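You operate a simulated robot arm through the tools that you are given. There is no shell and no other tool. Be economical: measure what you need, move in short steps, check, and stop when the job is done.

You run a simulated robot arm. Do the job below in one go: nothing can be reset, and whatever is moved stays where it is left.

JOB
Fill jar No. 57 to its 100 ml line with plain water and put its lid back on.
Fine: put the jar back where it stood; close the knob. Set down upright: what you pick out.

Only the result counts: the job must be done as asked and must still hold three seconds after the hand-in. Knocking over, shifting, dropping, spilling or breaking anything else fails it. Lids that push on must go on centred and level and be pressed home; caps that screw on are set level and turned clockwise until they are tight.

ROBOT AND FRAMES
A 6-joint arm with a two-finger parallel gripper, fixed in place. Base frame: the origin is at the foot of the arm, x ahead of it, y to its left, z up; the work surface is at about z = 900. Lengths are in mm, angles in degrees, forces in N, time in s.
With the tool pointing down near the work surface it reaches from about 240 to 640 mm from the base axis. Its first joint turns from -66.0 to 66.0 degrees. Payload 2.7 kg.
The tool frame sits at the grasp point between the pads (the TCP): z along the fingers, y along the line on which they close. The tips reach 23 mm beyond it. Largest opening 94 mm; finger width 38, thickness 10; the body of the gripper, 54 by 96 mm, starts 39 mm behind the TCP.
Orientation is told as [roll, pitch, yaw] about the base's x, y, z axes, in that order, counted from this pose: with the fingers straight down and closing along the base's y, the tool's x points along the base's -x, its y along +y and its z along -z.

CONTROLS
- The arm moves only by the tool drive_tool. Its argument "steps" is a list of rows, each a list of 2 entries, a list of its own where there are three numbers: the shift along the tool's x, y, z in units of 50 mm (1.0 is 50 mm), then the turn, a rotation vector about the tool's x, y, z in units of 8 degrees (1.0 is 8 degrees). In form: [[[tx, ty, tz], [ax, ay, az]], ...]. A call has 1 to 10 rows; each row shifts and turns the commanded pose from where the row before left it, along the tool's axes as they then stand. "jaw" is the opening, from 0 (shut) to 1 (fully open), set as the call begins (left out, the last holds). A call with a number of a shift or a turn outside -1 to 1 is refused whole. Rows are played at 5 a second. More than 50 mm and 8.6 degrees between two rows, or a gripper value outside its range, and nothing of the call is played. A pose out of reach is approached as far as the arm can. The call stops where the force on the tool passes 40 N (or 10 N more than at its start, if that is more) or the arm is blocked; 0.2 s more then pass. The fingers move at their own pace (about 45 mm/s each) and stop on an object; they squeeze with about 27 N. The grip force told is the motor's: it shows also when the fingers shut on nothing. Time passes only in rows, and 0.2 s behind the last, so rows that do not move let the fingers close. It gives the time, the measured TCP pose, the force on the tool (base axes), the opening and the grip force at its end, in the units of the frame above (readings bear some noise), with the torque about the TCP (base axes, N m) and any sound that the robot's microphone picked up.
- Cameras (640 x 400 px; columns grow to the right, rows downward): "scene" is fixed at [92.1, -445.2, 1411.5]; the picture's right is [0.61, -0.79, 0.00], its down [-0.39, -0.30, -0.87] and it looks along [0.69, 0.53, -0.49] (base axes); focal length 214 px, centre (320, 200). "wrist" rides on the gripper at [86, 16, -75] in the tool frame; the picture's right is [-0.18, 0.98, 0.00], its down [-0.58, -0.11, -0.81] and it looks along [-0.79, -0.15, 0.59] (tool axes); focal length 243 px, centre (320, 200). There is no depth. A picture from a camera that has moved, and an enlarged one, comes with that camera's place and axes in the base frame and with its lens.
- capture(camera): a new picture of that camera. It takes no simulated time.
- zoom(camera, box): a new picture of the part [left, top, right, bottom] of that camera's present view, enlarged. It takes no simulated time.
- hand_in(): hands the job in; it is judged then, once.

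Work in short steps. Places have to be worked out from the pictures, the camera data and where the tool is seen: move nearer, look again, correct. Check each grasp and each placing, and mend what went wrong. You have 120 turns and 64 pictures in all, those below and enlarged ones among them. Open the gripper and draw the arm clear of the work before you hand the job in, unless the task says otherwise; then end with one line.

The tools are called after "Call:" as name(argument=value, ...) on one line, values as JSON. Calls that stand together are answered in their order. drive_tool: Moves the arm, as the interface text tells. Its arguments: {"type":"object","properties":{"steps":{"type":"array","items":{"type":"array"}},"jaw":{"type":"number"}},"required":["steps"]} The other tools are called the same way: capture (camera) takes a picture; zoom (camera, box) takes an enlarged picture of a part of a camera's view; hand_in () hands the job in.

At the start:

```text
clock: 0.0
tool_pos: [213.9, -200.9, 1325.1]
tool_rot: [0.0, 0.1, 0.1]
wrist_force: [-0.1, -0.3, 0.0]
wrist_torque: [-0.01, 0.01, 0.02]
width: 93.9
gripper_force: 0.1
```

scene: 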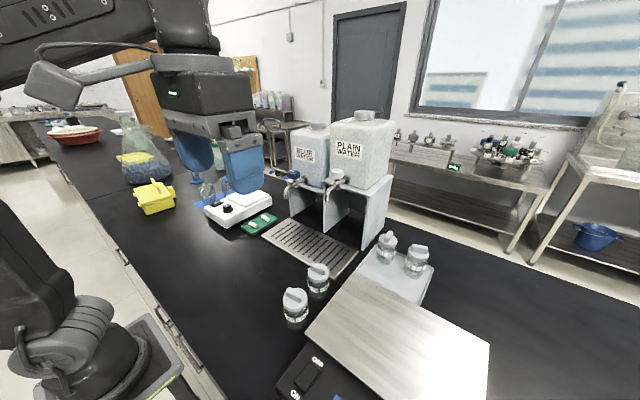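
wrist: 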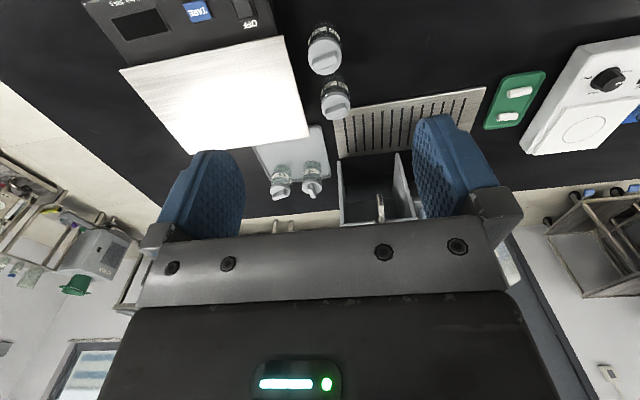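

I start by enlarging the scene to read the jar numbers and the layout.

Call:
zoom(camera="scene", box=[260, 220, 450, 340])

Call:
zoom(camera="scene", box=[260, 100, 420, 280])

Call:
zoom(camera="wrist", box=[230, 10, 430, 220])

```text
3.33 times, centred on (355, 280) of scene
camera zoom: at [92.1, -445.2, 1411.5], right [0.61, -0.79, 0.0], down [-0.39, -0.3, -0.87], along [0.69, 0.53, -0.49], focal length 715 px, centre (203, -67)
```

zoom: 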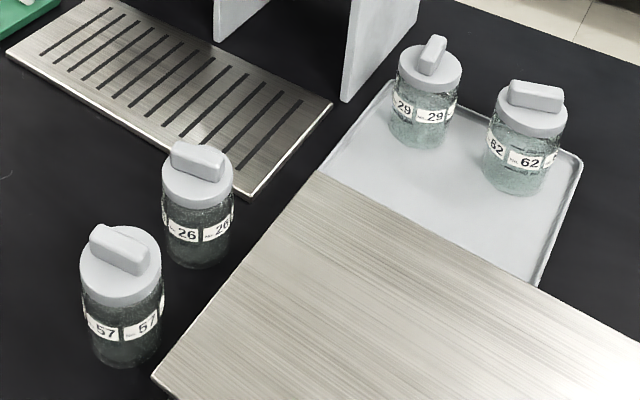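

```text
2.22 times, centred on (340, 190) of scene
camera zoom: at [92.1, -445.2, 1411.5], right [0.61, -0.79, 0.0], down [-0.39, -0.3, -0.87], along [0.69, 0.53, -0.49], focal length 477 px, centre (276, 222)
```

zoom: 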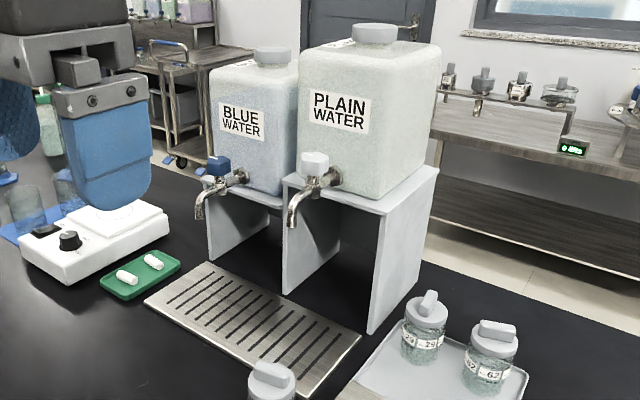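

```text
1.90 times, centred on (330, 115) of wrist
camera zoom: at [125.8, -183.9, 1399.5], right [0.18, 0.98, 0.0], down [0.58, -0.11, 0.81], along [0.79, -0.15, -0.59], focal length 462 px, centre (301, 362)
```

zoom: 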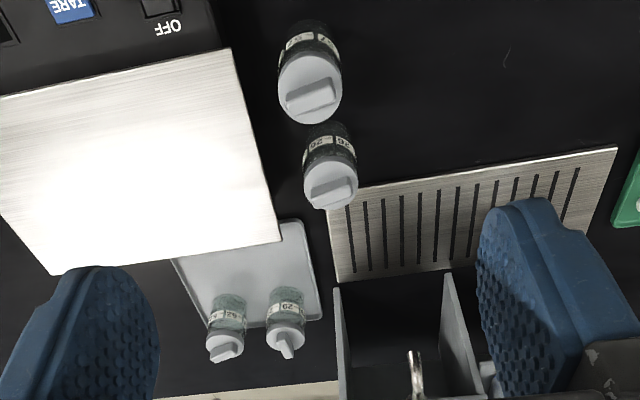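

Jar 57 is the nearest one, at about (296, -220), with jar 26 about 90 mm behind it. I lower the arm to look at it closely, jaws open.

Call:
drive_tool(steps=[[[0, 0, 1], [0, 0, 0]], [[0, 0, 1], [0, 0, 0]], [[0, 0, 1], [0, 0, 0]], [[0, 0, 1], [0, 0, 0]], [[0, 0, 1], [0, 0, 0]]], jaw=1)

Call:
capture(camera="wrist")

```text
clock: 1.2
tool_pos: [211.0, -203.0, 1073.4]
tool_rot: [-0.1, -0.1, 0.2]
wrist_force: [-0.5, 0.3, -0.4]
wrist_torque: [0.0, 0.0, 0.0]
width: 94.2
gripper_force: 0.1
```

```text
58 pictures are left
camera wrist: at [124.0, -185.8, 1147.8], right [0.18, 0.98, 0.0], down [0.58, -0.11, 0.81], along [0.79, -0.15, -0.59], focal length 243 px, centre (320, 200)
```

wrist: 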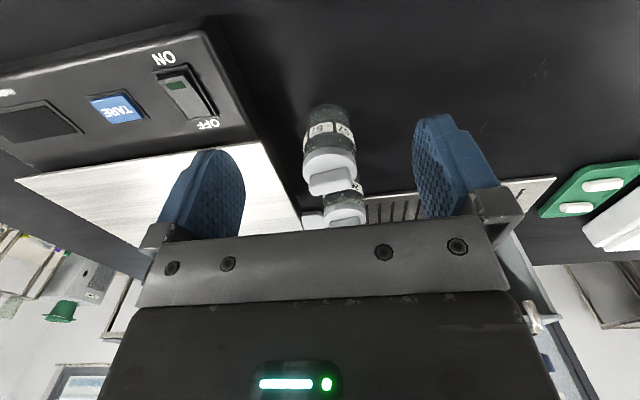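

Call:
zoom(camera="wrist", box=[280, 90, 390, 230])

Call:
zoom(camera="scene", box=[270, 150, 370, 220])

Call:
zoom(camera="scene", box=[270, 250, 350, 340])

```text
2.86 times, centred on (335, 160) of wrist
camera zoom: at [124.0, -185.8, 1147.8], right [0.18, 0.98, 0.0], down [0.58, -0.11, 0.81], along [0.79, -0.15, -0.59], focal length 693 px, centre (277, 314)
```

zoom: 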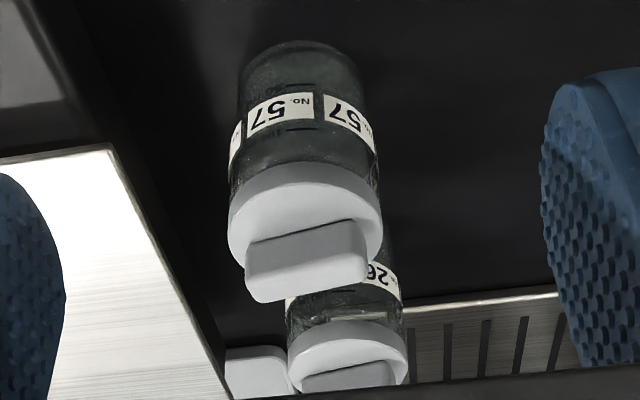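

```text
5.71 times, centred on (320, 185) of scene
camera zoom: at [92.1, -445.2, 1411.5], right [0.61, -0.79, 0.0], down [-0.39, -0.3, -0.87], along [0.69, 0.53, -0.49], focal length 1226 px, centre (320, 286)
```

zoom: 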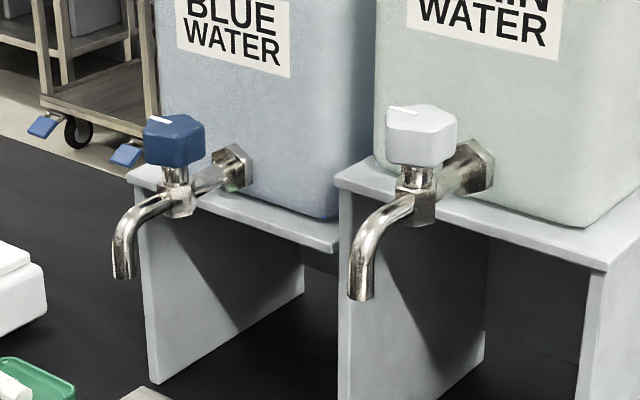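

```text
4.44 times, centred on (310, 295) of scene
camera zoom: at [92.1, -445.2, 1411.5], right [0.61, -0.79, 0.0], down [-0.39, -0.3, -0.87], along [0.69, 0.53, -0.49], focal length 953 px, centre (364, -222)
```

zoom: 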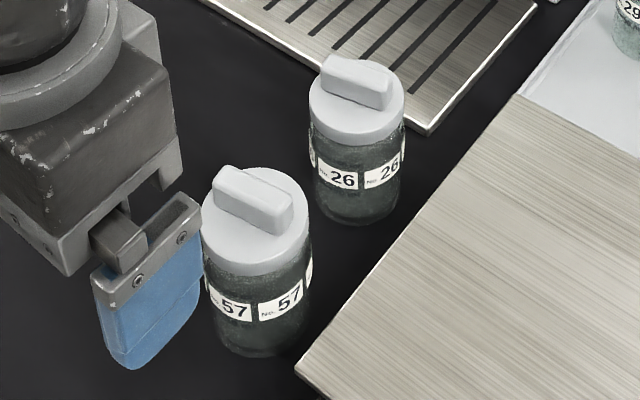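

Jar 57's lid carries a bar lying nearly along y (about +8°), lid centre near (300, -212) with its top near z 985. I move over it and turn the tool so the jaws close across the bar.

Call:
drive_tool(steps=[[[-0.9, -0.09, 0], [0, 0, 1]], [[-0.9, 0, 0], [0, 0, 1]], [[0, 0, 0], [0, 0, 1]], [[0, 0, 0], [0, 0, 1]], [[0, 0, 0], [0, 0, 1]], [[0, 0, 0], [0, 0, 1]], [[0, 0, 0], [0, 0, 1]], [[0, 0, 0], [0, 0, 1]], [[0, 0, 0], [0, 0, 1]], [[0, 0, 0], [0, 0, 1]]])

Call:
capture(camera="wrist")

```text
clock: 3.4
tool_pos: [302.8, -211.9, 1075.2]
tool_rot: [0.1, 0.1, -80.1]
wrist_force: [-0.4, 0.4, 0.5]
wrist_torque: [0.02, 0.0, -0.01]
width: 94.2
gripper_force: 0.0
```

```text
54 pictures are left
camera wrist: at [302.6, -122.9, 1148.9], right [1.0, -0.01, 0.0], down [-0.01, -0.59, 0.81], along [-0.01, -0.81, -0.59], focal length 243 px, centre (320, 200)
```

wrist: 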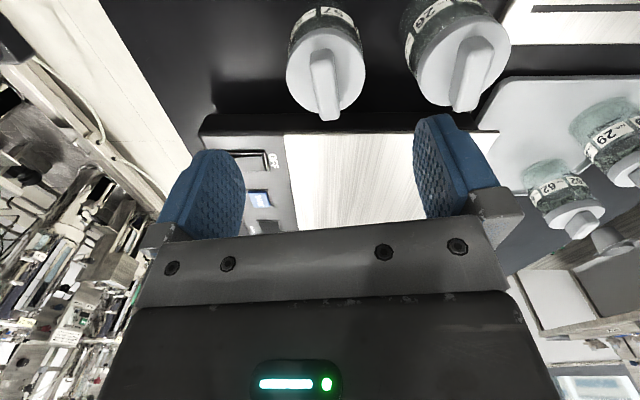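

The bar is centred near (304, -208), top about z 997, yaw about +9°. I narrow the jaws and descend partway to check.

Call:
drive_tool(steps=[[[0.075, 0.03, 0.4], [0, 0, 0.1]], [[0, 0, 0.5], [0, 0, 0]]], jaw=0.42)

Call:
capture(camera="wrist")

Call:
zoom(camera="scene", box=[260, 250, 360, 340])

```text
clock: 4.0
tool_pos: [304.6, -207.6, 1028.6]
tool_rot: [-0.1, -0.1, -80.7]
wrist_force: [-0.5, -0.6, -0.2]
wrist_torque: [0.0, -0.01, 0.01]
width: 41.1
gripper_force: 0.1
```

```text
53 pictures are left
camera wrist: at [304.6, -118.1, 1103.0], right [1.0, -0.02, 0.0], down [-0.01, -0.59, 0.81], along [-0.02, -0.81, -0.59], focal length 243 px, centre (320, 200)
```

wrist: 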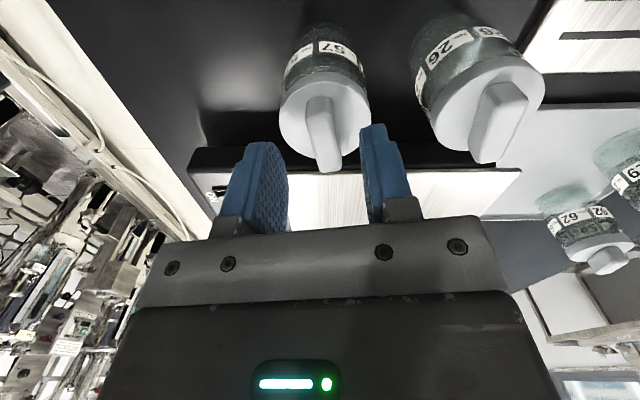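

```text
4.44 times, centred on (310, 295) of scene
camera zoom: at [92.1, -445.2, 1411.5], right [0.61, -0.79, 0.0], down [-0.39, -0.3, -0.87], along [0.69, 0.53, -0.49], focal length 953 px, centre (364, -222)
```

zoom: 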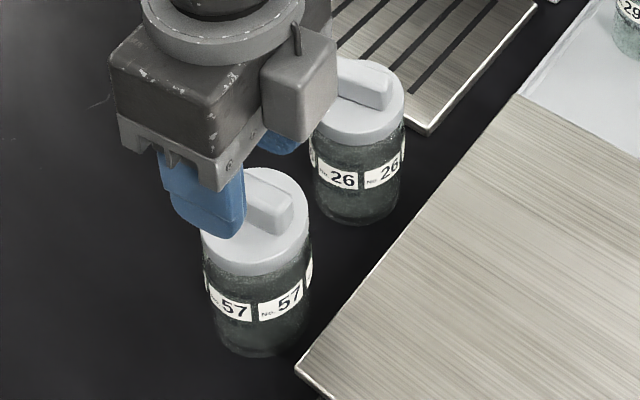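

Aligned in x; the bar top could be nearer z 987. I descend to bring the tips to about z 995 and look again.

Call:
drive_tool(steps=[[[-0.03, 0, 0.22], [0, 0, 0]]])

Call:
zoom(camera="wrist", box=[220, 50, 440, 220])

Call:
zoom(camera="scene", box=[280, 270, 340, 320])

```text
clock: 4.4
tool_pos: [302.6, -208.2, 1019.2]
tool_rot: [-0.1, 0.0, -80.8]
wrist_force: [-0.6, -0.5, -0.1]
wrist_torque: [0.03, 0.0, -0.02]
width: 39.3
gripper_force: 0.0
```

```text
2.35 times, centred on (330, 135) of wrist
camera zoom: at [304.3, -120.0, 1092.9], right [1.0, -0.02, 0.0], down [-0.01, -0.59, 0.81], along [-0.02, -0.81, -0.59], focal length 571 px, centre (296, 353)
```

zoom: 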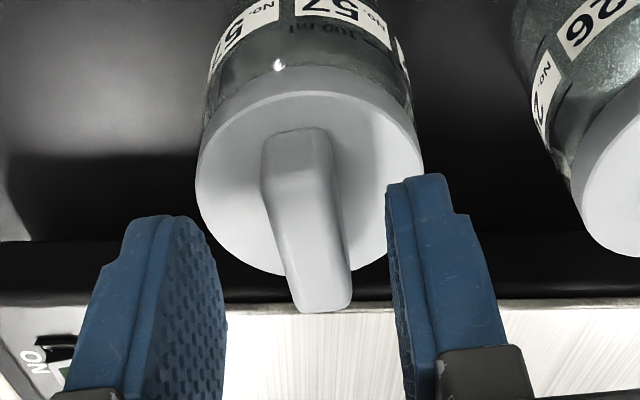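

```text
8.00 times, centred on (310, 295) of scene
camera zoom: at [92.1, -445.2, 1411.5], right [0.61, -0.79, 0.0], down [-0.39, -0.3, -0.87], along [0.69, 0.53, -0.49], focal length 1716 px, centre (400, -560)
```

zoom: 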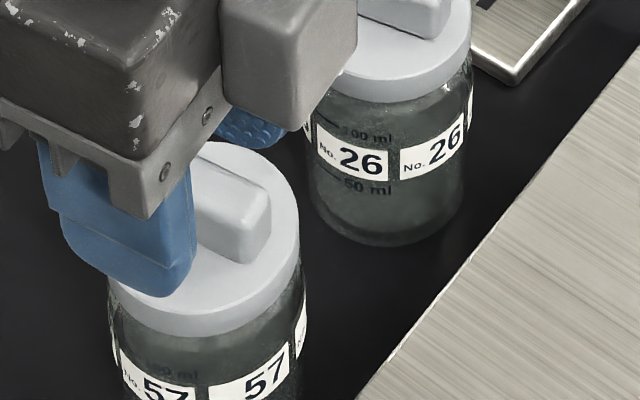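

Two views together put the lid top at z ≈ 974 and bar top ≈ 987, centre (305, -211). I go down to TCP z ≈ 1001 (tips just above the lid).

Call:
drive_tool(steps=[[[-0.067, 0.038, 0.2], [0, 0, 0]], [[0, 0, 0.16], [0, 0, 0]]])

Call:
zoom(camera="wrist", box=[220, 50, 440, 220])

Call:
zoom(camera="scene", box=[280, 270, 340, 320])

```text
clock: 5.0
tool_pos: [306.9, -213.4, 1005.1]
tool_rot: [0.2, -0.3, -80.8]
wrist_force: [-10.1, 6.0, 38.9]
wrist_torque: [0.39, 0.57, -0.03]
width: 39.4
gripper_force: 0.2
```

```text
2.35 times, centred on (330, 135) of wrist
camera zoom: at [307.1, -123.1, 1078.6], right [1.0, -0.02, 0.0], down [-0.02, -0.59, 0.81], along [-0.02, -0.81, -0.59], focal length 571 px, centre (296, 353)
```

zoom: 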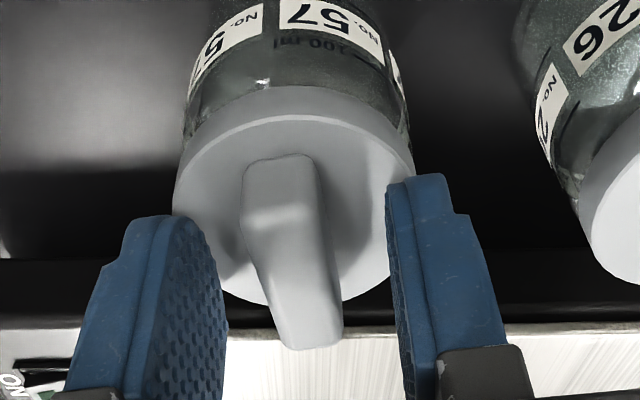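

```text
8.00 times, centred on (310, 295) of scene
camera zoom: at [91.5, -444.7, 1411.7], right [0.61, -0.79, 0.0], down [-0.39, -0.3, -0.87], along [0.69, 0.53, -0.49], focal length 1716 px, centre (400, -560)
```

zoom: 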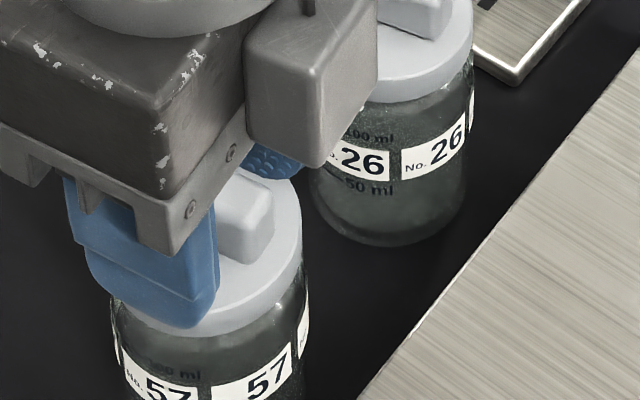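

The tips touched the lid top at TCP z 1005, so lid top ≈ 982. I back off a few mm and close on the bar.

Call:
drive_tool(steps=[[[0, 0, -0.1], [0, 0, 0]]])

Call:
drive_tool(steps=[[[0, 0, 0], [0, 0, 0]], [[0, 0, 0], [0, 0, 0]], [[0, 0, 0], [0, 0, 0]], [[0, 0, 0], [0, 0, 0]]], jaw=0.05)

Call:
zoom(camera="wrist", box=[220, 50, 440, 220])

```text
clock: 5.4
tool_pos: [306.7, -212.4, 1006.5]
tool_rot: [0.0, 0.0, -80.7]
wrist_force: [1.7, -2.0, 4.2]
wrist_torque: [-0.1, -0.06, 0.03]
width: 39.6
gripper_force: 0.0
```

```text
clock: 6.4
tool_pos: [306.1, -211.8, 1005.3]
tool_rot: [0.0, 0.0, -80.7]
wrist_force: [0.3, -1.1, 0.3]
wrist_torque: [-0.01, -0.03, 0.01]
width: 13.7
gripper_force: 26.8
heard: snap
```

```text
2.35 times, centred on (330, 135) of wrist
camera zoom: at [307.2, -122.9, 1080.4], right [1.0, -0.02, 0.0], down [-0.01, -0.59, 0.81], along [-0.02, -0.81, -0.59], focal length 571 px, centre (296, 353)
```

zoom: 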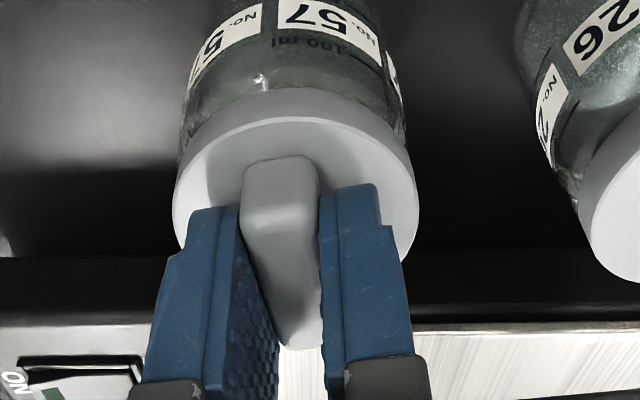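

Bar is gripped (13.7 mm) and a snap was heard — evidently a snap-on lid. I lift a little and see whether the jar comes along.

Call:
drive_tool(steps=[[[0, 0, -0.15], [0, 0, 0]], [[0, 0, -0.15], [0, 0, 0]]])

Call:
zoom(camera="scene", box=[270, 260, 350, 340])

```text
clock: 7.0
tool_pos: [305.8, -210.9, 1021.5]
tool_rot: [0.0, 0.0, -80.7]
wrist_force: [-0.1, 0.2, -0.4]
wrist_torque: [0.03, -0.02, 0.01]
width: 14.6
gripper_force: 26.9
```

```text
5.00 times, centred on (310, 300) of scene
camera zoom: at [92.1, -445.2, 1411.5], right [0.61, -0.79, 0.0], down [-0.39, -0.3, -0.87], along [0.69, 0.53, -0.49], focal length 1072 px, centre (370, -300)
```

zoom: 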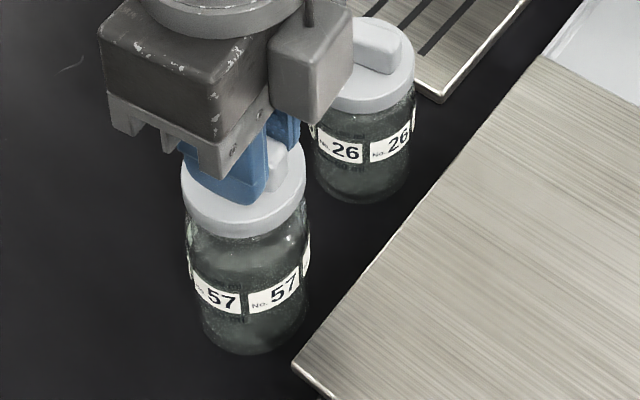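

Only the lid came up (no load, jar still standing). I lift higher and carry the lid to the empty table area near (305, -90).

Call:
drive_tool(steps=[[[0, 0, -0.8], [0, 0, 0]], [[0, 0, -0.6], [0, 0, 0]], [[0.8, 0.13, 0], [0, 0, 0]], [[0.8, 0.13, 0], [0, 0, 0]], [[0.8, 0.13, 0], [0, 0, 0]]])

Call:
capture(camera="scene")

Call:
capture(camera="wrist")

```text
clock: 8.2
tool_pos: [304.8, -90.8, 1092.5]
tool_rot: [0.0, 0.0, -80.6]
wrist_force: [0.5, 0.0, 0.0]
wrist_torque: [-0.01, 0.03, 0.04]
width: 13.9
gripper_force: 27.1
```

```text
45 pictures are left
```

scene: 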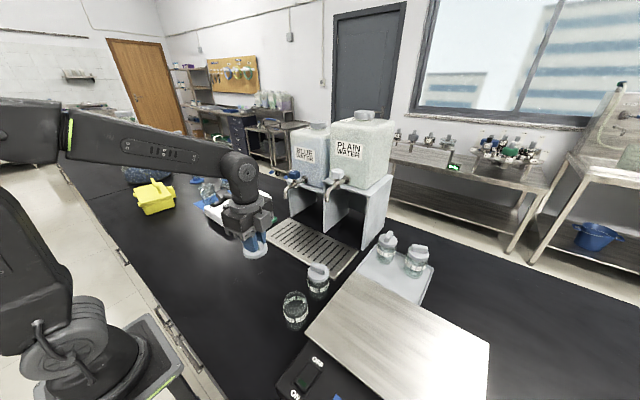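

```text
44 pictures are left
camera wrist: at [305.9, -2.9, 1165.5], right [1.0, -0.02, 0.0], down [-0.01, -0.59, 0.81], along [-0.02, -0.81, -0.59], focal length 243 px, centre (320, 200)
```

wrist: 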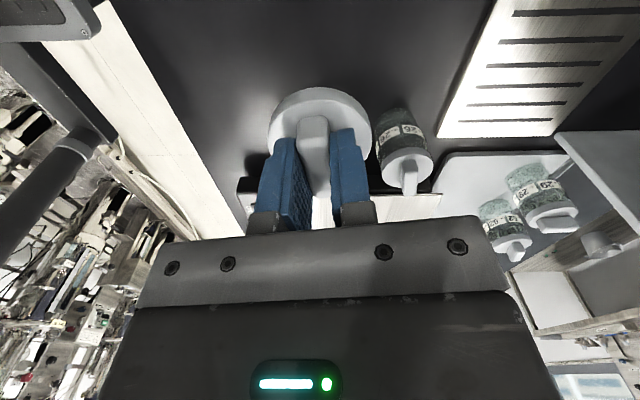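

I lower the lid toward the table, slow at the end.

Call:
drive_tool(steps=[[[0, 0, 0.9], [0, 0, 0]], [[0, 0, 0.9], [0, 0, 0]], [[0, 0, 0.9], [0, 0, 0]]])

Call:
drive_tool(steps=[[[0, 0, 0.08], [0, 0, 0]], [[0, 0, 0.08], [0, 0, 0]], [[0, 0, 0.08], [0, 0, 0]], [[0, 0, 0.08], [0, 0, 0]], [[0, 0, 0.08], [0, 0, 0]], [[0, 0, 0.08], [0, 0, 0]]])

```text
clock: 9.0
tool_pos: [304.6, -94.1, 953.8]
tool_rot: [-0.1, 0.0, -80.7]
wrist_force: [0.4, -0.9, -0.2]
wrist_torque: [0.02, -0.03, 0.04]
width: 13.8
gripper_force: 27.2
```

```text
clock: 10.6
tool_pos: [306.6, -90.5, 934.1]
tool_rot: [0.0, -0.1, -80.6]
wrist_force: [-4.0, 1.7, 7.1]
wrist_torque: [0.01, 0.01, 0.0]
width: 13.9
gripper_force: 27.6
stopped in row 6: the force on the tool passed its limit at 42 N (the readings are from after the stop); the commanded pose is now the measured one
```

The lid stands on the table (contact at TCP z 934). I open the jaws and rise, then look.

Call:
drive_tool(steps=[[[0, 0, 0], [0, 0, 0]], [[0, 0, 0], [0, 0, 0]], [[0, 0, -0.4], [0, 0, 0]], [[0, 0, -0.8], [0, 0, 0]], [[0, 0, -0.8], [0, 0, 0]], [[0, 0, -0.8], [0, 0, 0]]], jaw=0.4)

Call:
zoom(camera="wrist", box=[240, 0, 440, 220])

Call:
zoom(camera="scene", box=[220, 220, 360, 340])

```text
clock: 12.0
tool_pos: [306.1, -90.7, 1074.9]
tool_rot: [0.0, 0.0, -80.8]
wrist_force: [-0.5, -0.8, 0.1]
wrist_torque: [-0.01, 0.0, 0.0]
width: 37.9
gripper_force: 0.1
```

```text
1.82 times, centred on (340, 110) of wrist
camera zoom: at [307.4, -1.6, 1148.9], right [1.0, -0.02, 0.0], down [-0.01, -0.59, 0.81], along [-0.02, -0.81, -0.59], focal length 441 px, centre (284, 364)
```

zoom: 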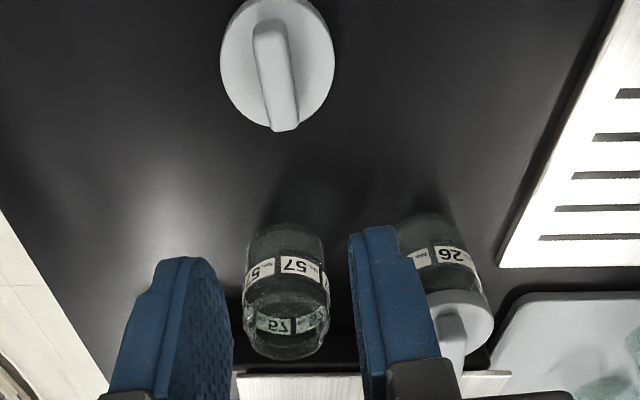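

```text
3.33 times, centred on (290, 280) of scene
camera zoom: at [92.1, -445.2, 1411.5], right [0.61, -0.79, 0.0], down [-0.39, -0.3, -0.87], along [0.69, 0.53, -0.49], focal length 715 px, centre (420, -67)
```

zoom: 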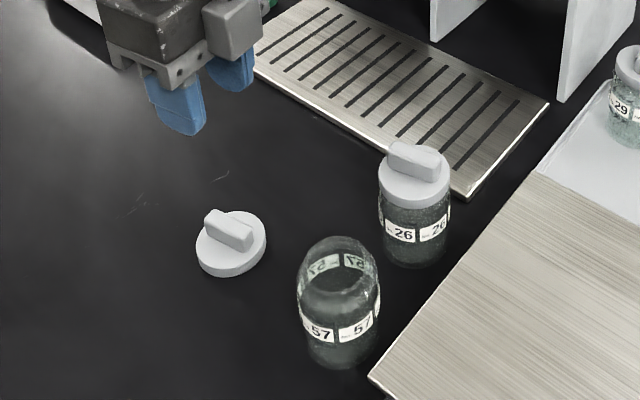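

The lid stands upright at about (306, -91) and jar 57 is open, empty and upright. I'll grasp the jar from behind with the tool tilted ~40° so the gripper stays clear of its mouth; first turn the tool back to yaw ≈ -10.

Call:
drive_tool(steps=[[[0, 0, -0.2], [0, 0, -1]], [[0, 0, 0], [0, 0, -1]], [[0, 0, 0], [0, 0, -1]], [[0, 0, 0], [0, 0, -1]], [[0, 0, 0], [0, 0, -1]], [[0, 0, 0], [0, 0, -1]], [[0, 0, 0], [0, 0, -1]], [[0, 0, 0], [0, 0, -1]], [[0, 0, 0], [0, 0, -0.85]]], jaw=0.72)

```text
clock: 14.0
tool_pos: [307.9, -89.9, 1083.6]
tool_rot: [0.0, 0.0, -9.9]
wrist_force: [-0.6, -0.1, -0.2]
wrist_torque: [0.01, 0.01, -0.02]
width: 67.7
gripper_force: 0.1
```

Call:
drive_tool(steps=[[[0.35, -0.8, 0], [0, 0, 0]], [[0.35, -0.8, 0], [0, 0, 0]], [[0.36, -0.8, 0], [0, 0, 0]], [[0, 0, 0], [0, -1, 0]], [[0, 0, 0], [0, -1, 0]], [[0, 0, 0], [0, -1, 0]], [[0, 0, 0], [0, -1, 0]], [[0, 0, 0], [0, -1, 0]]])

Call:
capture(camera="wrist")

Call:
capture(camera="scene")

```text
clock: 15.8
tool_pos: [233.3, -199.0, 1083.6]
tool_rot: [-0.1, -40.3, -9.9]
wrist_force: [0.2, -1.0, -0.1]
wrist_torque: [0.01, 0.0, 0.03]
width: 67.5
gripper_force: 0.1
```

```text
41 pictures are left
camera wrist: at [122.8, -163.3, 1084.4], right [0.31, 0.94, 0.12], down [-0.09, -0.09, 0.99], along [0.95, -0.32, 0.06], focal length 243 px, centre (320, 200)
```

wrist: 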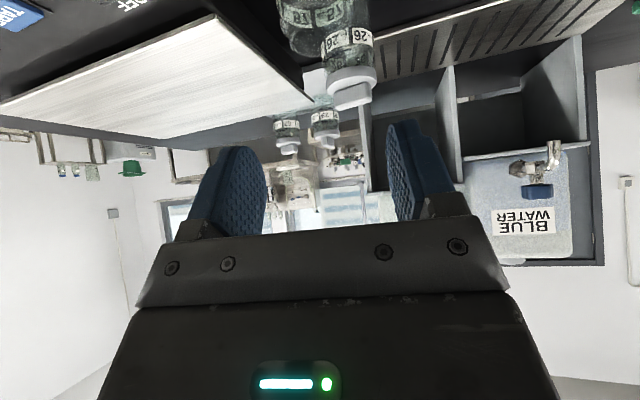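

```text
40 pictures are left
```

scene: 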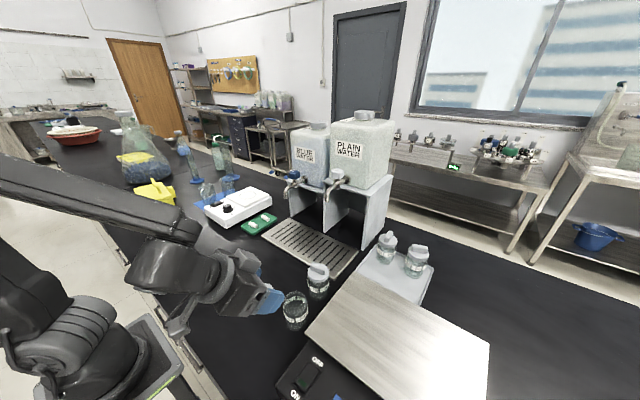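

The pose is as intended. I shift onto the approach line and advance partway along the fingers.

Call:
drive_tool(steps=[[[0.36, 0, 0.3], [0, 0, 0]], [[0.35, 0, 0.5], [0, 0, 0]], [[0, 0, 0.7], [0, 0, 0]]])

Call:
capture(camera="wrist")

Call:
zoom(camera="scene", box=[240, 250, 360, 340])

```text
clock: 16.6
tool_pos: [254.2, -205.6, 1004.8]
tool_rot: [0.0, -40.1, -10.0]
wrist_force: [-0.9, -0.7, -0.4]
wrist_torque: [-0.01, 0.02, 0.0]
width: 67.8
gripper_force: 0.0
```

```text
39 pictures are left
camera wrist: at [143.6, -168.3, 1005.6], right [0.31, 0.94, 0.12], down [-0.09, -0.09, 0.99], along [0.95, -0.32, 0.06], focal length 243 px, centre (320, 200)
```

wrist: 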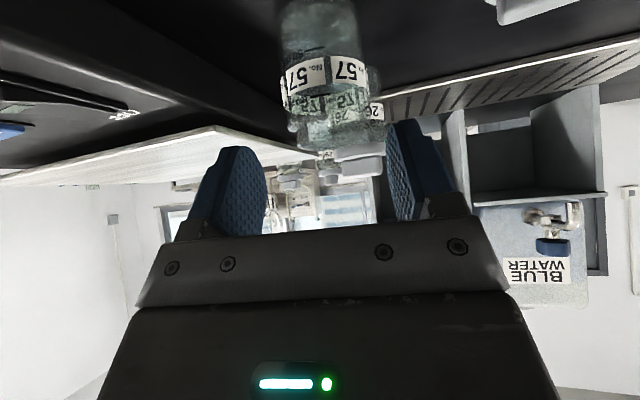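

```text
4.44 times, centred on (300, 295) of scene
camera zoom: at [92.1, -445.1, 1411.5], right [0.61, -0.79, 0.0], down [-0.39, -0.3, -0.87], along [0.69, 0.53, -0.49], focal length 953 px, centre (409, -222)
```

zoom: 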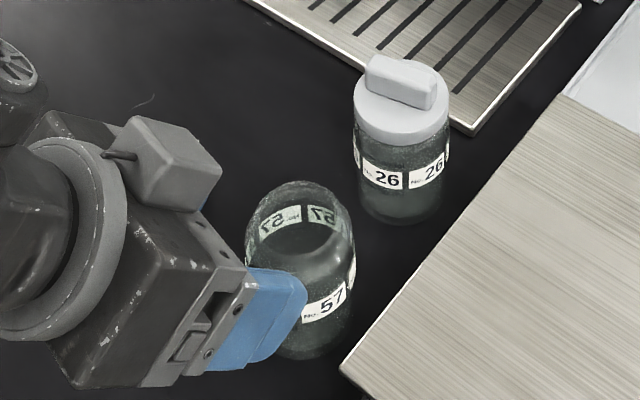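

Jar 57 is in line between the fingers, with clearance to the scale plate edge (y ≈ -268). I advance the last 80 mm.

Call:
drive_tool(steps=[[[0, 0.03, 0.5], [0, 0, 0]], [[0, 0, 0.4], [0, 0, 0]], [[0, 0, 0.3], [0, 0, 0]]])

Call:
zoom(camera="wrist", box=[160, 40, 480, 240])

Call:
zoom(camera="scene", box=[240, 250, 360, 340])

```text
clock: 17.4
tool_pos: [292.7, -209.6, 957.8]
tool_rot: [-0.1, -40.0, -9.8]
wrist_force: [-0.6, 0.5, 0.4]
wrist_torque: [-0.01, 0.0, -0.03]
width: 67.3
gripper_force: 0.1
```

```text
2.00 times, centred on (320, 140) of wrist
camera zoom: at [181.8, -173.2, 958.6], right [0.31, 0.94, 0.12], down [-0.09, -0.09, 0.99], along [0.95, -0.32, 0.06], focal length 485 px, centre (320, 320)
```

zoom: 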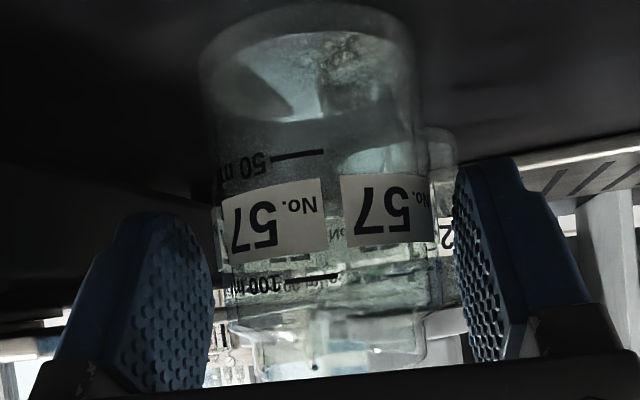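

```text
4.44 times, centred on (300, 295) of scene
camera zoom: at [92.1, -445.2, 1411.5], right [0.61, -0.79, 0.0], down [-0.39, -0.3, -0.87], along [0.69, 0.53, -0.49], focal length 953 px, centre (409, -222)
```

zoom: 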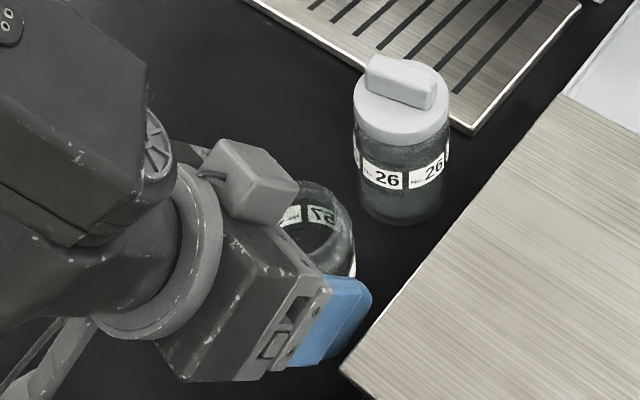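

The jar is centred between the fingers; the 100 ml line sits near z 956 (50 ml near 930). I advance 20 mm more and close.

Call:
drive_tool(steps=[[[0, 0, 0.35], [0, 0, 0]], [[0, 0, 0], [0, 0, 0]]])

Call:
drive_tool(steps=[[[0, 0, 0], [0, 0, 0]], [[0, 0, 0], [0, 0, 0]], [[0, 0, 0], [0, 0, 0]]], jaw=0.4)

Call:
zoom(camera="wrist", box=[160, 40, 480, 240])

```text
clock: 18.0
tool_pos: [304.9, -209.9, 943.5]
tool_rot: [-0.1, -40.0, -9.9]
wrist_force: [-0.6, 0.9, 0.2]
wrist_torque: [0.01, 0.01, -0.01]
width: 67.6
gripper_force: 0.1
```

```text
clock: 18.8
tool_pos: [304.0, -210.3, 944.2]
tool_rot: [-0.1, -40.0, -10.0]
wrist_force: [0.2, 0.1, -0.6]
wrist_torque: [-0.01, -0.04, -0.03]
width: 55.3
gripper_force: 27.3
```

```text
2.00 times, centred on (320, 140) of wrist
camera zoom: at [192.8, -173.9, 945.8], right [0.31, 0.94, 0.12], down [-0.09, -0.09, 0.99], along [0.95, -0.32, 0.06], focal length 485 px, centre (320, 320)
```

zoom: 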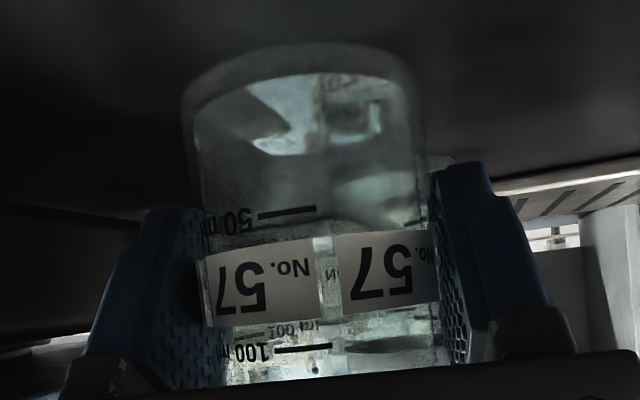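

The jar is held (55.3 mm). I lift it straight up and check.

Call:
drive_tool(steps=[[[-0.13, 0, -0.153], [0, 0, 0]], [[-0.5, 0, -0.6], [0, 0, 0]], [[-0.6, 0, -0.71], [0, 0, 0]], [[-0.3, 0, -0.36], [0, 0, 0]]])

Call:
capture(camera="wrist")

Call:
zoom(camera="scene", box=[200, 180, 380, 320])

```text
clock: 19.8
tool_pos: [303.6, -210.5, 1062.2]
tool_rot: [-0.1, -40.0, -9.7]
wrist_force: [-0.3, -0.3, -2.1]
wrist_torque: [-0.02, -0.02, 0.0]
width: 55.3
gripper_force: 27.2
```

```text
34 pictures are left
camera wrist: at [192.2, -174.4, 1064.0], right [0.31, 0.94, 0.12], down [-0.09, -0.09, 0.99], along [0.95, -0.32, 0.06], focal length 243 px, centre (320, 200)
```

wrist: 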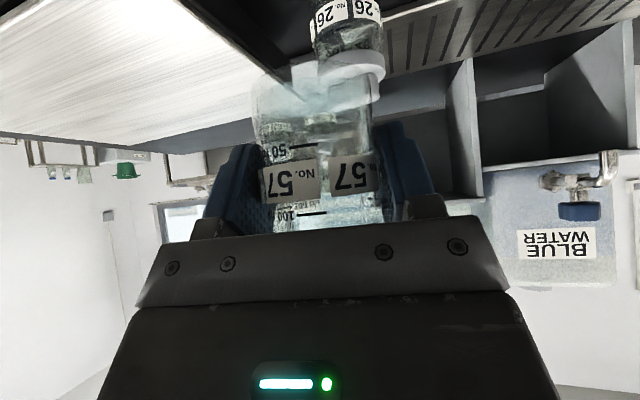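

```text
2.86 times, centred on (290, 250) of scene
camera zoom: at [92.1, -445.2, 1411.5], right [0.61, -0.79, 0.0], down [-0.39, -0.3, -0.87], along [0.69, 0.53, -0.49], focal length 613 px, centre (406, 57)
```

zoom: 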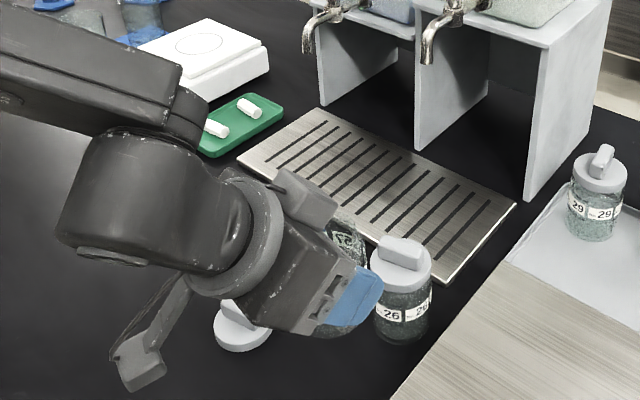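

The jar is lifted upright. From the two views I place the blue spout at about (512, 20, 1069) and the plain one near (512, -147, 1115); I move up and sideways for a clear wrist view of the plain tap.

Call:
drive_tool(steps=[[[-0.6, -0.4, -0.71], [0, 0, 0]], [[-0.5, -0.4, -0.6], [0, 0, 0]]])

Call:
capture(camera="wrist")

```text
refused: row 1 steps farther than a row can; nothing moved
```

```text
32 pictures are left
camera wrist: at [192.2, -174.4, 1064.0], right [0.31, 0.94, 0.12], down [-0.09, -0.09, 0.99], along [0.95, -0.32, 0.06], focal length 243 px, centre (320, 200)
```

wrist: 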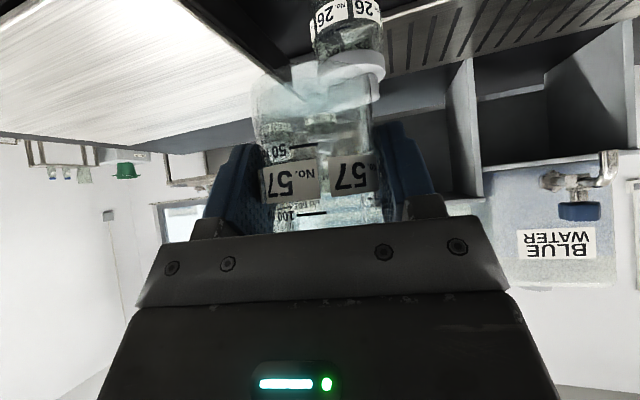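

The row was too long; I split it into smaller ones.

Call:
drive_tool(steps=[[[-0.4, -0.3, -0.47], [0, 0, 0]], [[-0.4, -0.3, -0.47], [0, 0, 0]], [[-0.3, -0.2, -0.36], [0, 0, 0]]])

Call:
capture(camera="wrist")

```text
clock: 20.6
tool_pos: [298.8, -249.0, 1147.9]
tool_rot: [0.0, -40.0, -9.8]
wrist_force: [0.4, -0.6, -2.1]
wrist_torque: [-0.05, 0.02, 0.04]
width: 55.6
gripper_force: 27.2
```

```text
31 pictures are left
camera wrist: at [186.8, -213.1, 1148.5], right [0.31, 0.94, 0.12], down [-0.09, -0.09, 0.99], along [0.95, -0.32, 0.06], focal length 243 px, centre (320, 200)
```

wrist: 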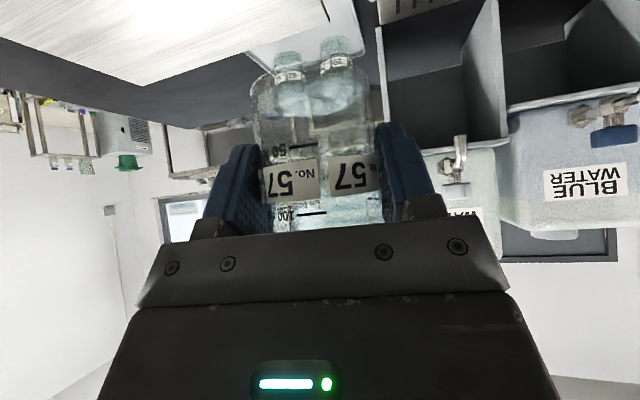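

Triangulating both cameras gives the plain spout tip at (519, -142, 1111). I carry the jar, passing above jar 26, to about (440, -142, 1070).

Call:
drive_tool(steps=[[[-0.168, 0.52, 0.548], [0, 0, 0]], [[-0.168, 0.52, 0.548], [0, 0, 0]], [[-0.168, 0.52, 0.548], [0, 0, 0]], [[-0.168, 0.52, 0.548], [0, 0, 0]], [[-0.168, 0.52, 0.548], [0, 0, 0]]])

Call:
capture(camera="scene")

```text
clock: 21.8
tool_pos: [439.0, -142.3, 1070.0]
tool_rot: [0.1, -40.2, -10.0]
wrist_force: [-0.2, -0.6, -2.4]
wrist_torque: [0.0, 0.0, 0.03]
width: 55.3
gripper_force: 26.3
```

```text
30 pictures are left
```

scene: 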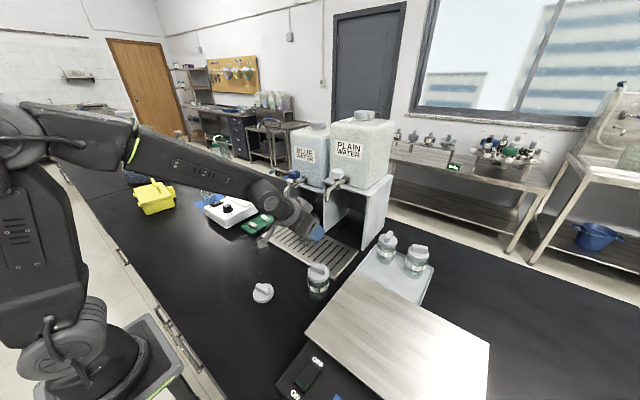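

Clear of everything; I bring the jar down and in beneath the spout, stopping just above the drip tray.

Call:
drive_tool(steps=[[[0.137, 0.047, 0.583], [0, 0, 0]], [[0.137, 0.047, 0.583], [0, 0, 0]], [[0.137, 0.047, 0.583], [0, 0, 0]], [[-0.115, 0.068, 0.46], [0, 0, 0]], [[-0.115, 0.068, 0.46], [0, 0, 0]]])

Call:
zoom(camera="scene", box=[270, 160, 390, 270])

Call:
capture(camera="wrist")

```text
clock: 23.0
tool_pos: [518.1, -141.9, 961.5]
tool_rot: [0.0, -40.2, -9.8]
wrist_force: [0.2, -0.2, -2.6]
wrist_torque: [-0.05, 0.04, 0.02]
width: 55.4
gripper_force: 27.1
```

```text
3.64 times, centred on (330, 215) of scene
camera zoom: at [92.2, -445.2, 1411.5], right [0.61, -0.79, 0.0], down [-0.39, -0.3, -0.87], along [0.69, 0.53, -0.49], focal length 780 px, centre (284, 146)
```

zoom: 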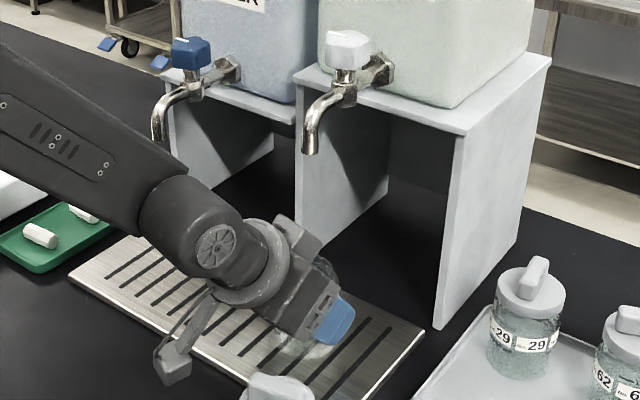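

```text
28 pictures are left
camera wrist: at [407.6, -105.8, 962.7], right [0.31, 0.94, 0.12], down [-0.09, -0.09, 0.99], along [0.95, -0.32, 0.06], focal length 243 px, centre (320, 200)
```

wrist: 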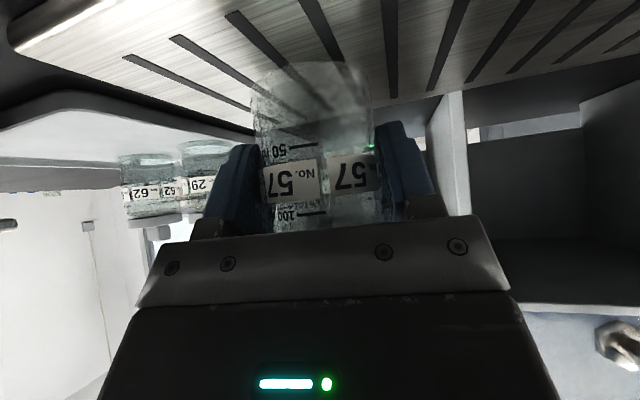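

The jar hangs centred below the spout. I lower in 2 mm rows watching the force.

Call:
drive_tool(steps=[[[0.0257, 0, 0.0306], [0, 0, 0]], [[0.0257, 0, 0.0306], [0, 0, 0]], [[0.0257, 0, 0.0306], [0, 0, 0]], [[0.0257, 0, 0.0306], [0, 0, 0]]])

Call:
drive_tool(steps=[[[0.0129, 0, 0.0153], [0, 0, 0]], [[0.0129, 0, 0.0153], [0, 0, 0]]])

```text
clock: 24.0
tool_pos: [517.6, -141.6, 954.4]
tool_rot: [-0.1, -40.1, -9.8]
wrist_force: [0.1, -0.1, -0.2]
wrist_torque: [0.04, 0.01, 0.01]
width: 55.2
gripper_force: 27.1
```

```text
clock: 24.6
tool_pos: [518.9, -142.5, 955.9]
tool_rot: [-0.1, -40.4, -9.8]
wrist_force: [-5.7, 3.4, 17.2]
wrist_torque: [0.39, 0.31, 0.05]
width: 55.5
gripper_force: 27.4
```

The jar rests on the tray (TCP z ≈ 954.5). I relieve the press slightly, open modestly, and back off along the fingers.

Call:
drive_tool(steps=[[[-0.0257, 0, -0.0306], [0, 0, 0]]])

Call:
drive_tool(steps=[[[0, 0, 0], [0, 0, 0]], [[0, 0, 0], [0, 0, 0]], [[0, 0, -0.3], [0, 0, 0]], [[0, 0, -0.5], [0, 0, 0]], [[0, 0, -0.7], [0, 0, 0]]], jaw=0.74)

Call:
zoom(camera="scene", box=[270, 160, 390, 270])

Call:
capture(camera="wrist")

```text
clock: 25.0
tool_pos: [518.7, -142.1, 954.3]
tool_rot: [-0.1, -40.1, -9.8]
wrist_force: [1.7, -1.5, 6.0]
wrist_torque: [-0.02, -0.33, -0.03]
width: 55.5
gripper_force: 27.1
```

```text
clock: 26.2
tool_pos: [468.3, -133.0, 1011.2]
tool_rot: [0.0, -40.0, -9.9]
wrist_force: [0.6, -0.3, -1.3]
wrist_torque: [0.01, -0.01, 0.0]
width: 69.5
gripper_force: 0.0
```

```text
3.64 times, centred on (330, 215) of scene
camera zoom: at [92.2, -445.2, 1411.5], right [0.61, -0.79, 0.0], down [-0.39, -0.3, -0.87], along [0.69, 0.53, -0.49], focal length 780 px, centre (284, 146)
```

zoom: 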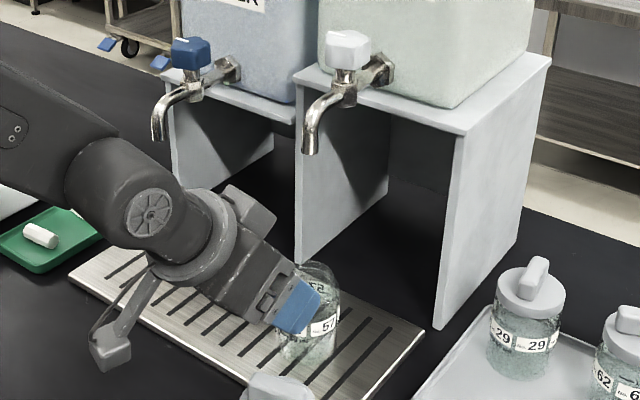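

```text
26 pictures are left
camera wrist: at [358.2, -96.8, 1012.3], right [0.31, 0.94, 0.12], down [-0.09, -0.09, 0.99], along [0.95, -0.32, 0.06], focal length 243 px, centre (320, 200)
```

wrist: 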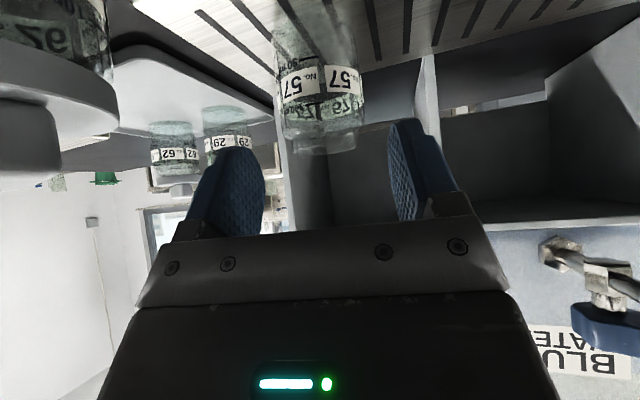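

The jar stands under the spout. I retreat and rise well clear, then point the tool down again to approach the knob from above.

Call:
drive_tool(steps=[[[0, 0, -0.8], [0, 0, 0]], [[-0.535, 0, -0.638], [0, 0, 0]], [[-0.535, 0, -0.638], [0, 0, 0]], [[-0.535, 0, -0.638], [0, 0, 0]], [[-0.535, 0, -0.638], [0, 0, 0]], [[-0.535, 0, -0.638], [0, 0, 0]], [[-0.535, 0, -0.638], [0, 0, 0]]])

Call:
drive_tool(steps=[[[0, 0, 0], [0, 1, 0]], [[0, 0, 0], [0, 1, 0]], [[0, 0, 0], [0, 1, 0]], [[0, 0, 0], [0, 1, 0]], [[0, 0, 0], [0, 1, 0]]], jaw=0.7)

Call:
capture(camera="wrist")

Call:
zoom(camera="scene", box=[290, 150, 370, 270])

```text
clock: 27.8
tool_pos: [445.2, -131.0, 1294.5]
tool_rot: [-0.1, -39.9, -9.9]
wrist_force: [0.4, 0.7, -0.2]
wrist_torque: [-0.01, -0.01, -0.01]
width: 69.6
gripper_force: 0.1
```

```text
clock: 29.0
tool_pos: [444.3, -128.6, 1293.0]
tool_rot: [-0.2, -0.1, -9.9]
wrist_force: [-0.2, 0.0, 0.0]
wrist_torque: [-0.02, -0.01, 0.02]
width: 65.8
gripper_force: 0.0
```

```text
25 pictures are left
camera wrist: at [361.0, -97.1, 1367.3], right [0.35, 0.94, 0.0], down [0.55, -0.21, 0.81], along [0.75, -0.28, -0.59], focal length 243 px, centre (320, 200)
```

wrist: 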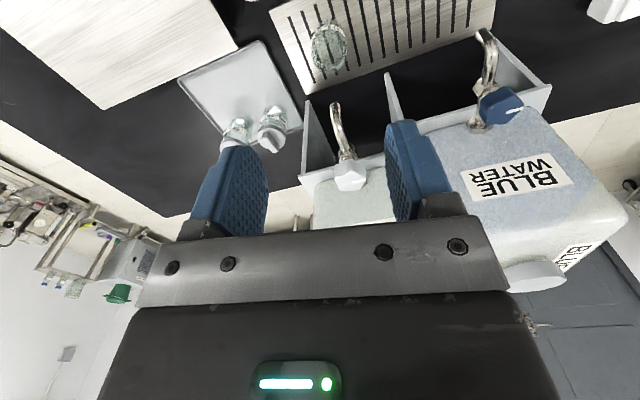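

```text
3.33 times, centred on (330, 210) of scene
camera zoom: at [92.1, -445.2, 1411.5], right [0.61, -0.79, 0.0], down [-0.39, -0.3, -0.87], along [0.69, 0.53, -0.49], focal length 715 px, centre (287, 167)
```

zoom: 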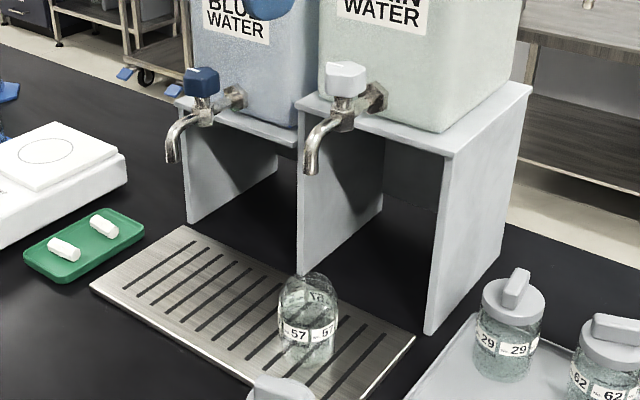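

The jar is well centred under the spout. The knob is near (563, -139, 1180); I move over it at z ≈ 1260 and look.

Call:
drive_tool(steps=[[[-0.8, 0.07, 0], [0, 0, 0]], [[-0.8, 0.07, 0], [0, 0, 0]], [[-0.78, 0.07, 0.3], [0, 0, 0]], [[0, 0, 0.36], [0, 0, 0]]])

Call:
zoom(camera="wrist", box=[200, 20, 440, 220])

Call:
zoom(camera="scene", box=[290, 130, 390, 200])

```text
clock: 30.0
tool_pos: [516.2, -130.6, 1218.3]
tool_rot: [-0.2, -0.1, -9.9]
wrist_force: [0.1, 0.2, 0.0]
wrist_torque: [-0.02, 0.0, -0.02]
width: 65.9
gripper_force: 0.1
out of reach, approached as far as the arm can: row 1, 2, 3
```

```text
2.00 times, centred on (320, 120) of wrist
camera zoom: at [433.1, -99.0, 1292.7], right [0.35, 0.94, 0.0], down [0.55, -0.21, 0.81], along [0.76, -0.28, -0.59], focal length 485 px, centre (320, 360)
```

zoom: 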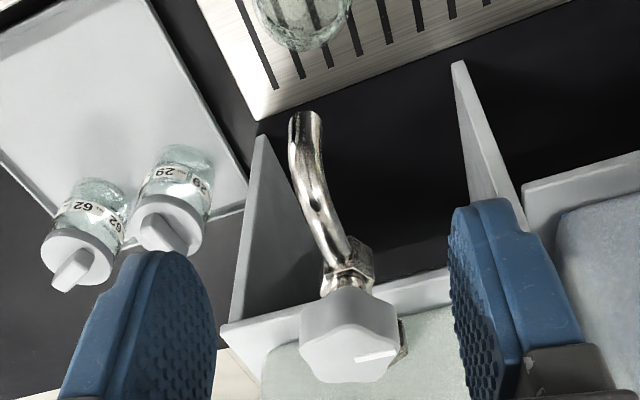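

```text
5.71 times, centred on (340, 165) of scene
camera zoom: at [92.1, -445.2, 1411.5], right [0.61, -0.79, 0.0], down [-0.39, -0.3, -0.87], along [0.69, 0.53, -0.49], focal length 1226 px, centre (206, 400)
```

zoom: 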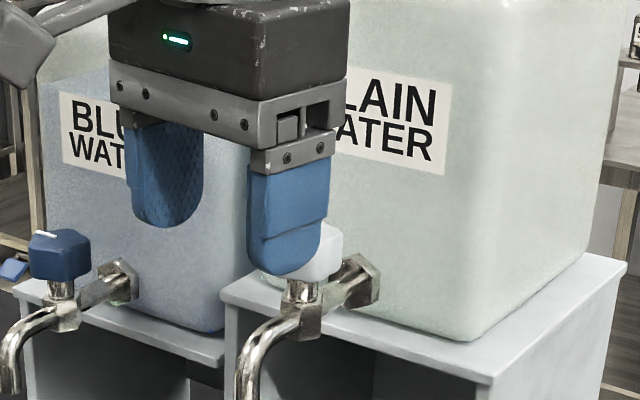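

Tool-down reach ends at x≈516 up here, so I'll use a ~40° tilt again. Triangulated knob top: (575, -139, 1184), mark pointing +y (closed, across the spout). I back off, turn to yaw -30 and tilt.

Call:
drive_tool(steps=[[[0.7, 0, -0.3], [0, 0, 0]], [[0.7, 0, -0.3], [0, 0, 0]], [[0, 0, 0], [0, 0, 1]], [[0, 0, 0], [0, 0, 1]], [[0, 0, 0], [0, 0, 0.5]], [[0, 0, 0], [0, -1, 0]], [[0, 0, 0], [0, -1, 0]], [[0, 0, 0], [0, -1, 0]], [[0, 0, 0], [0, -1, 0]], [[0, 0, 0], [0, -1, 0]]])

```text
clock: 32.2
tool_pos: [448.6, -118.4, 1247.9]
tool_rot: [0.0, -40.2, -29.8]
wrist_force: [0.1, -0.2, -0.5]
wrist_torque: [0.01, -0.01, 0.01]
width: 65.8
gripper_force: 0.1
```

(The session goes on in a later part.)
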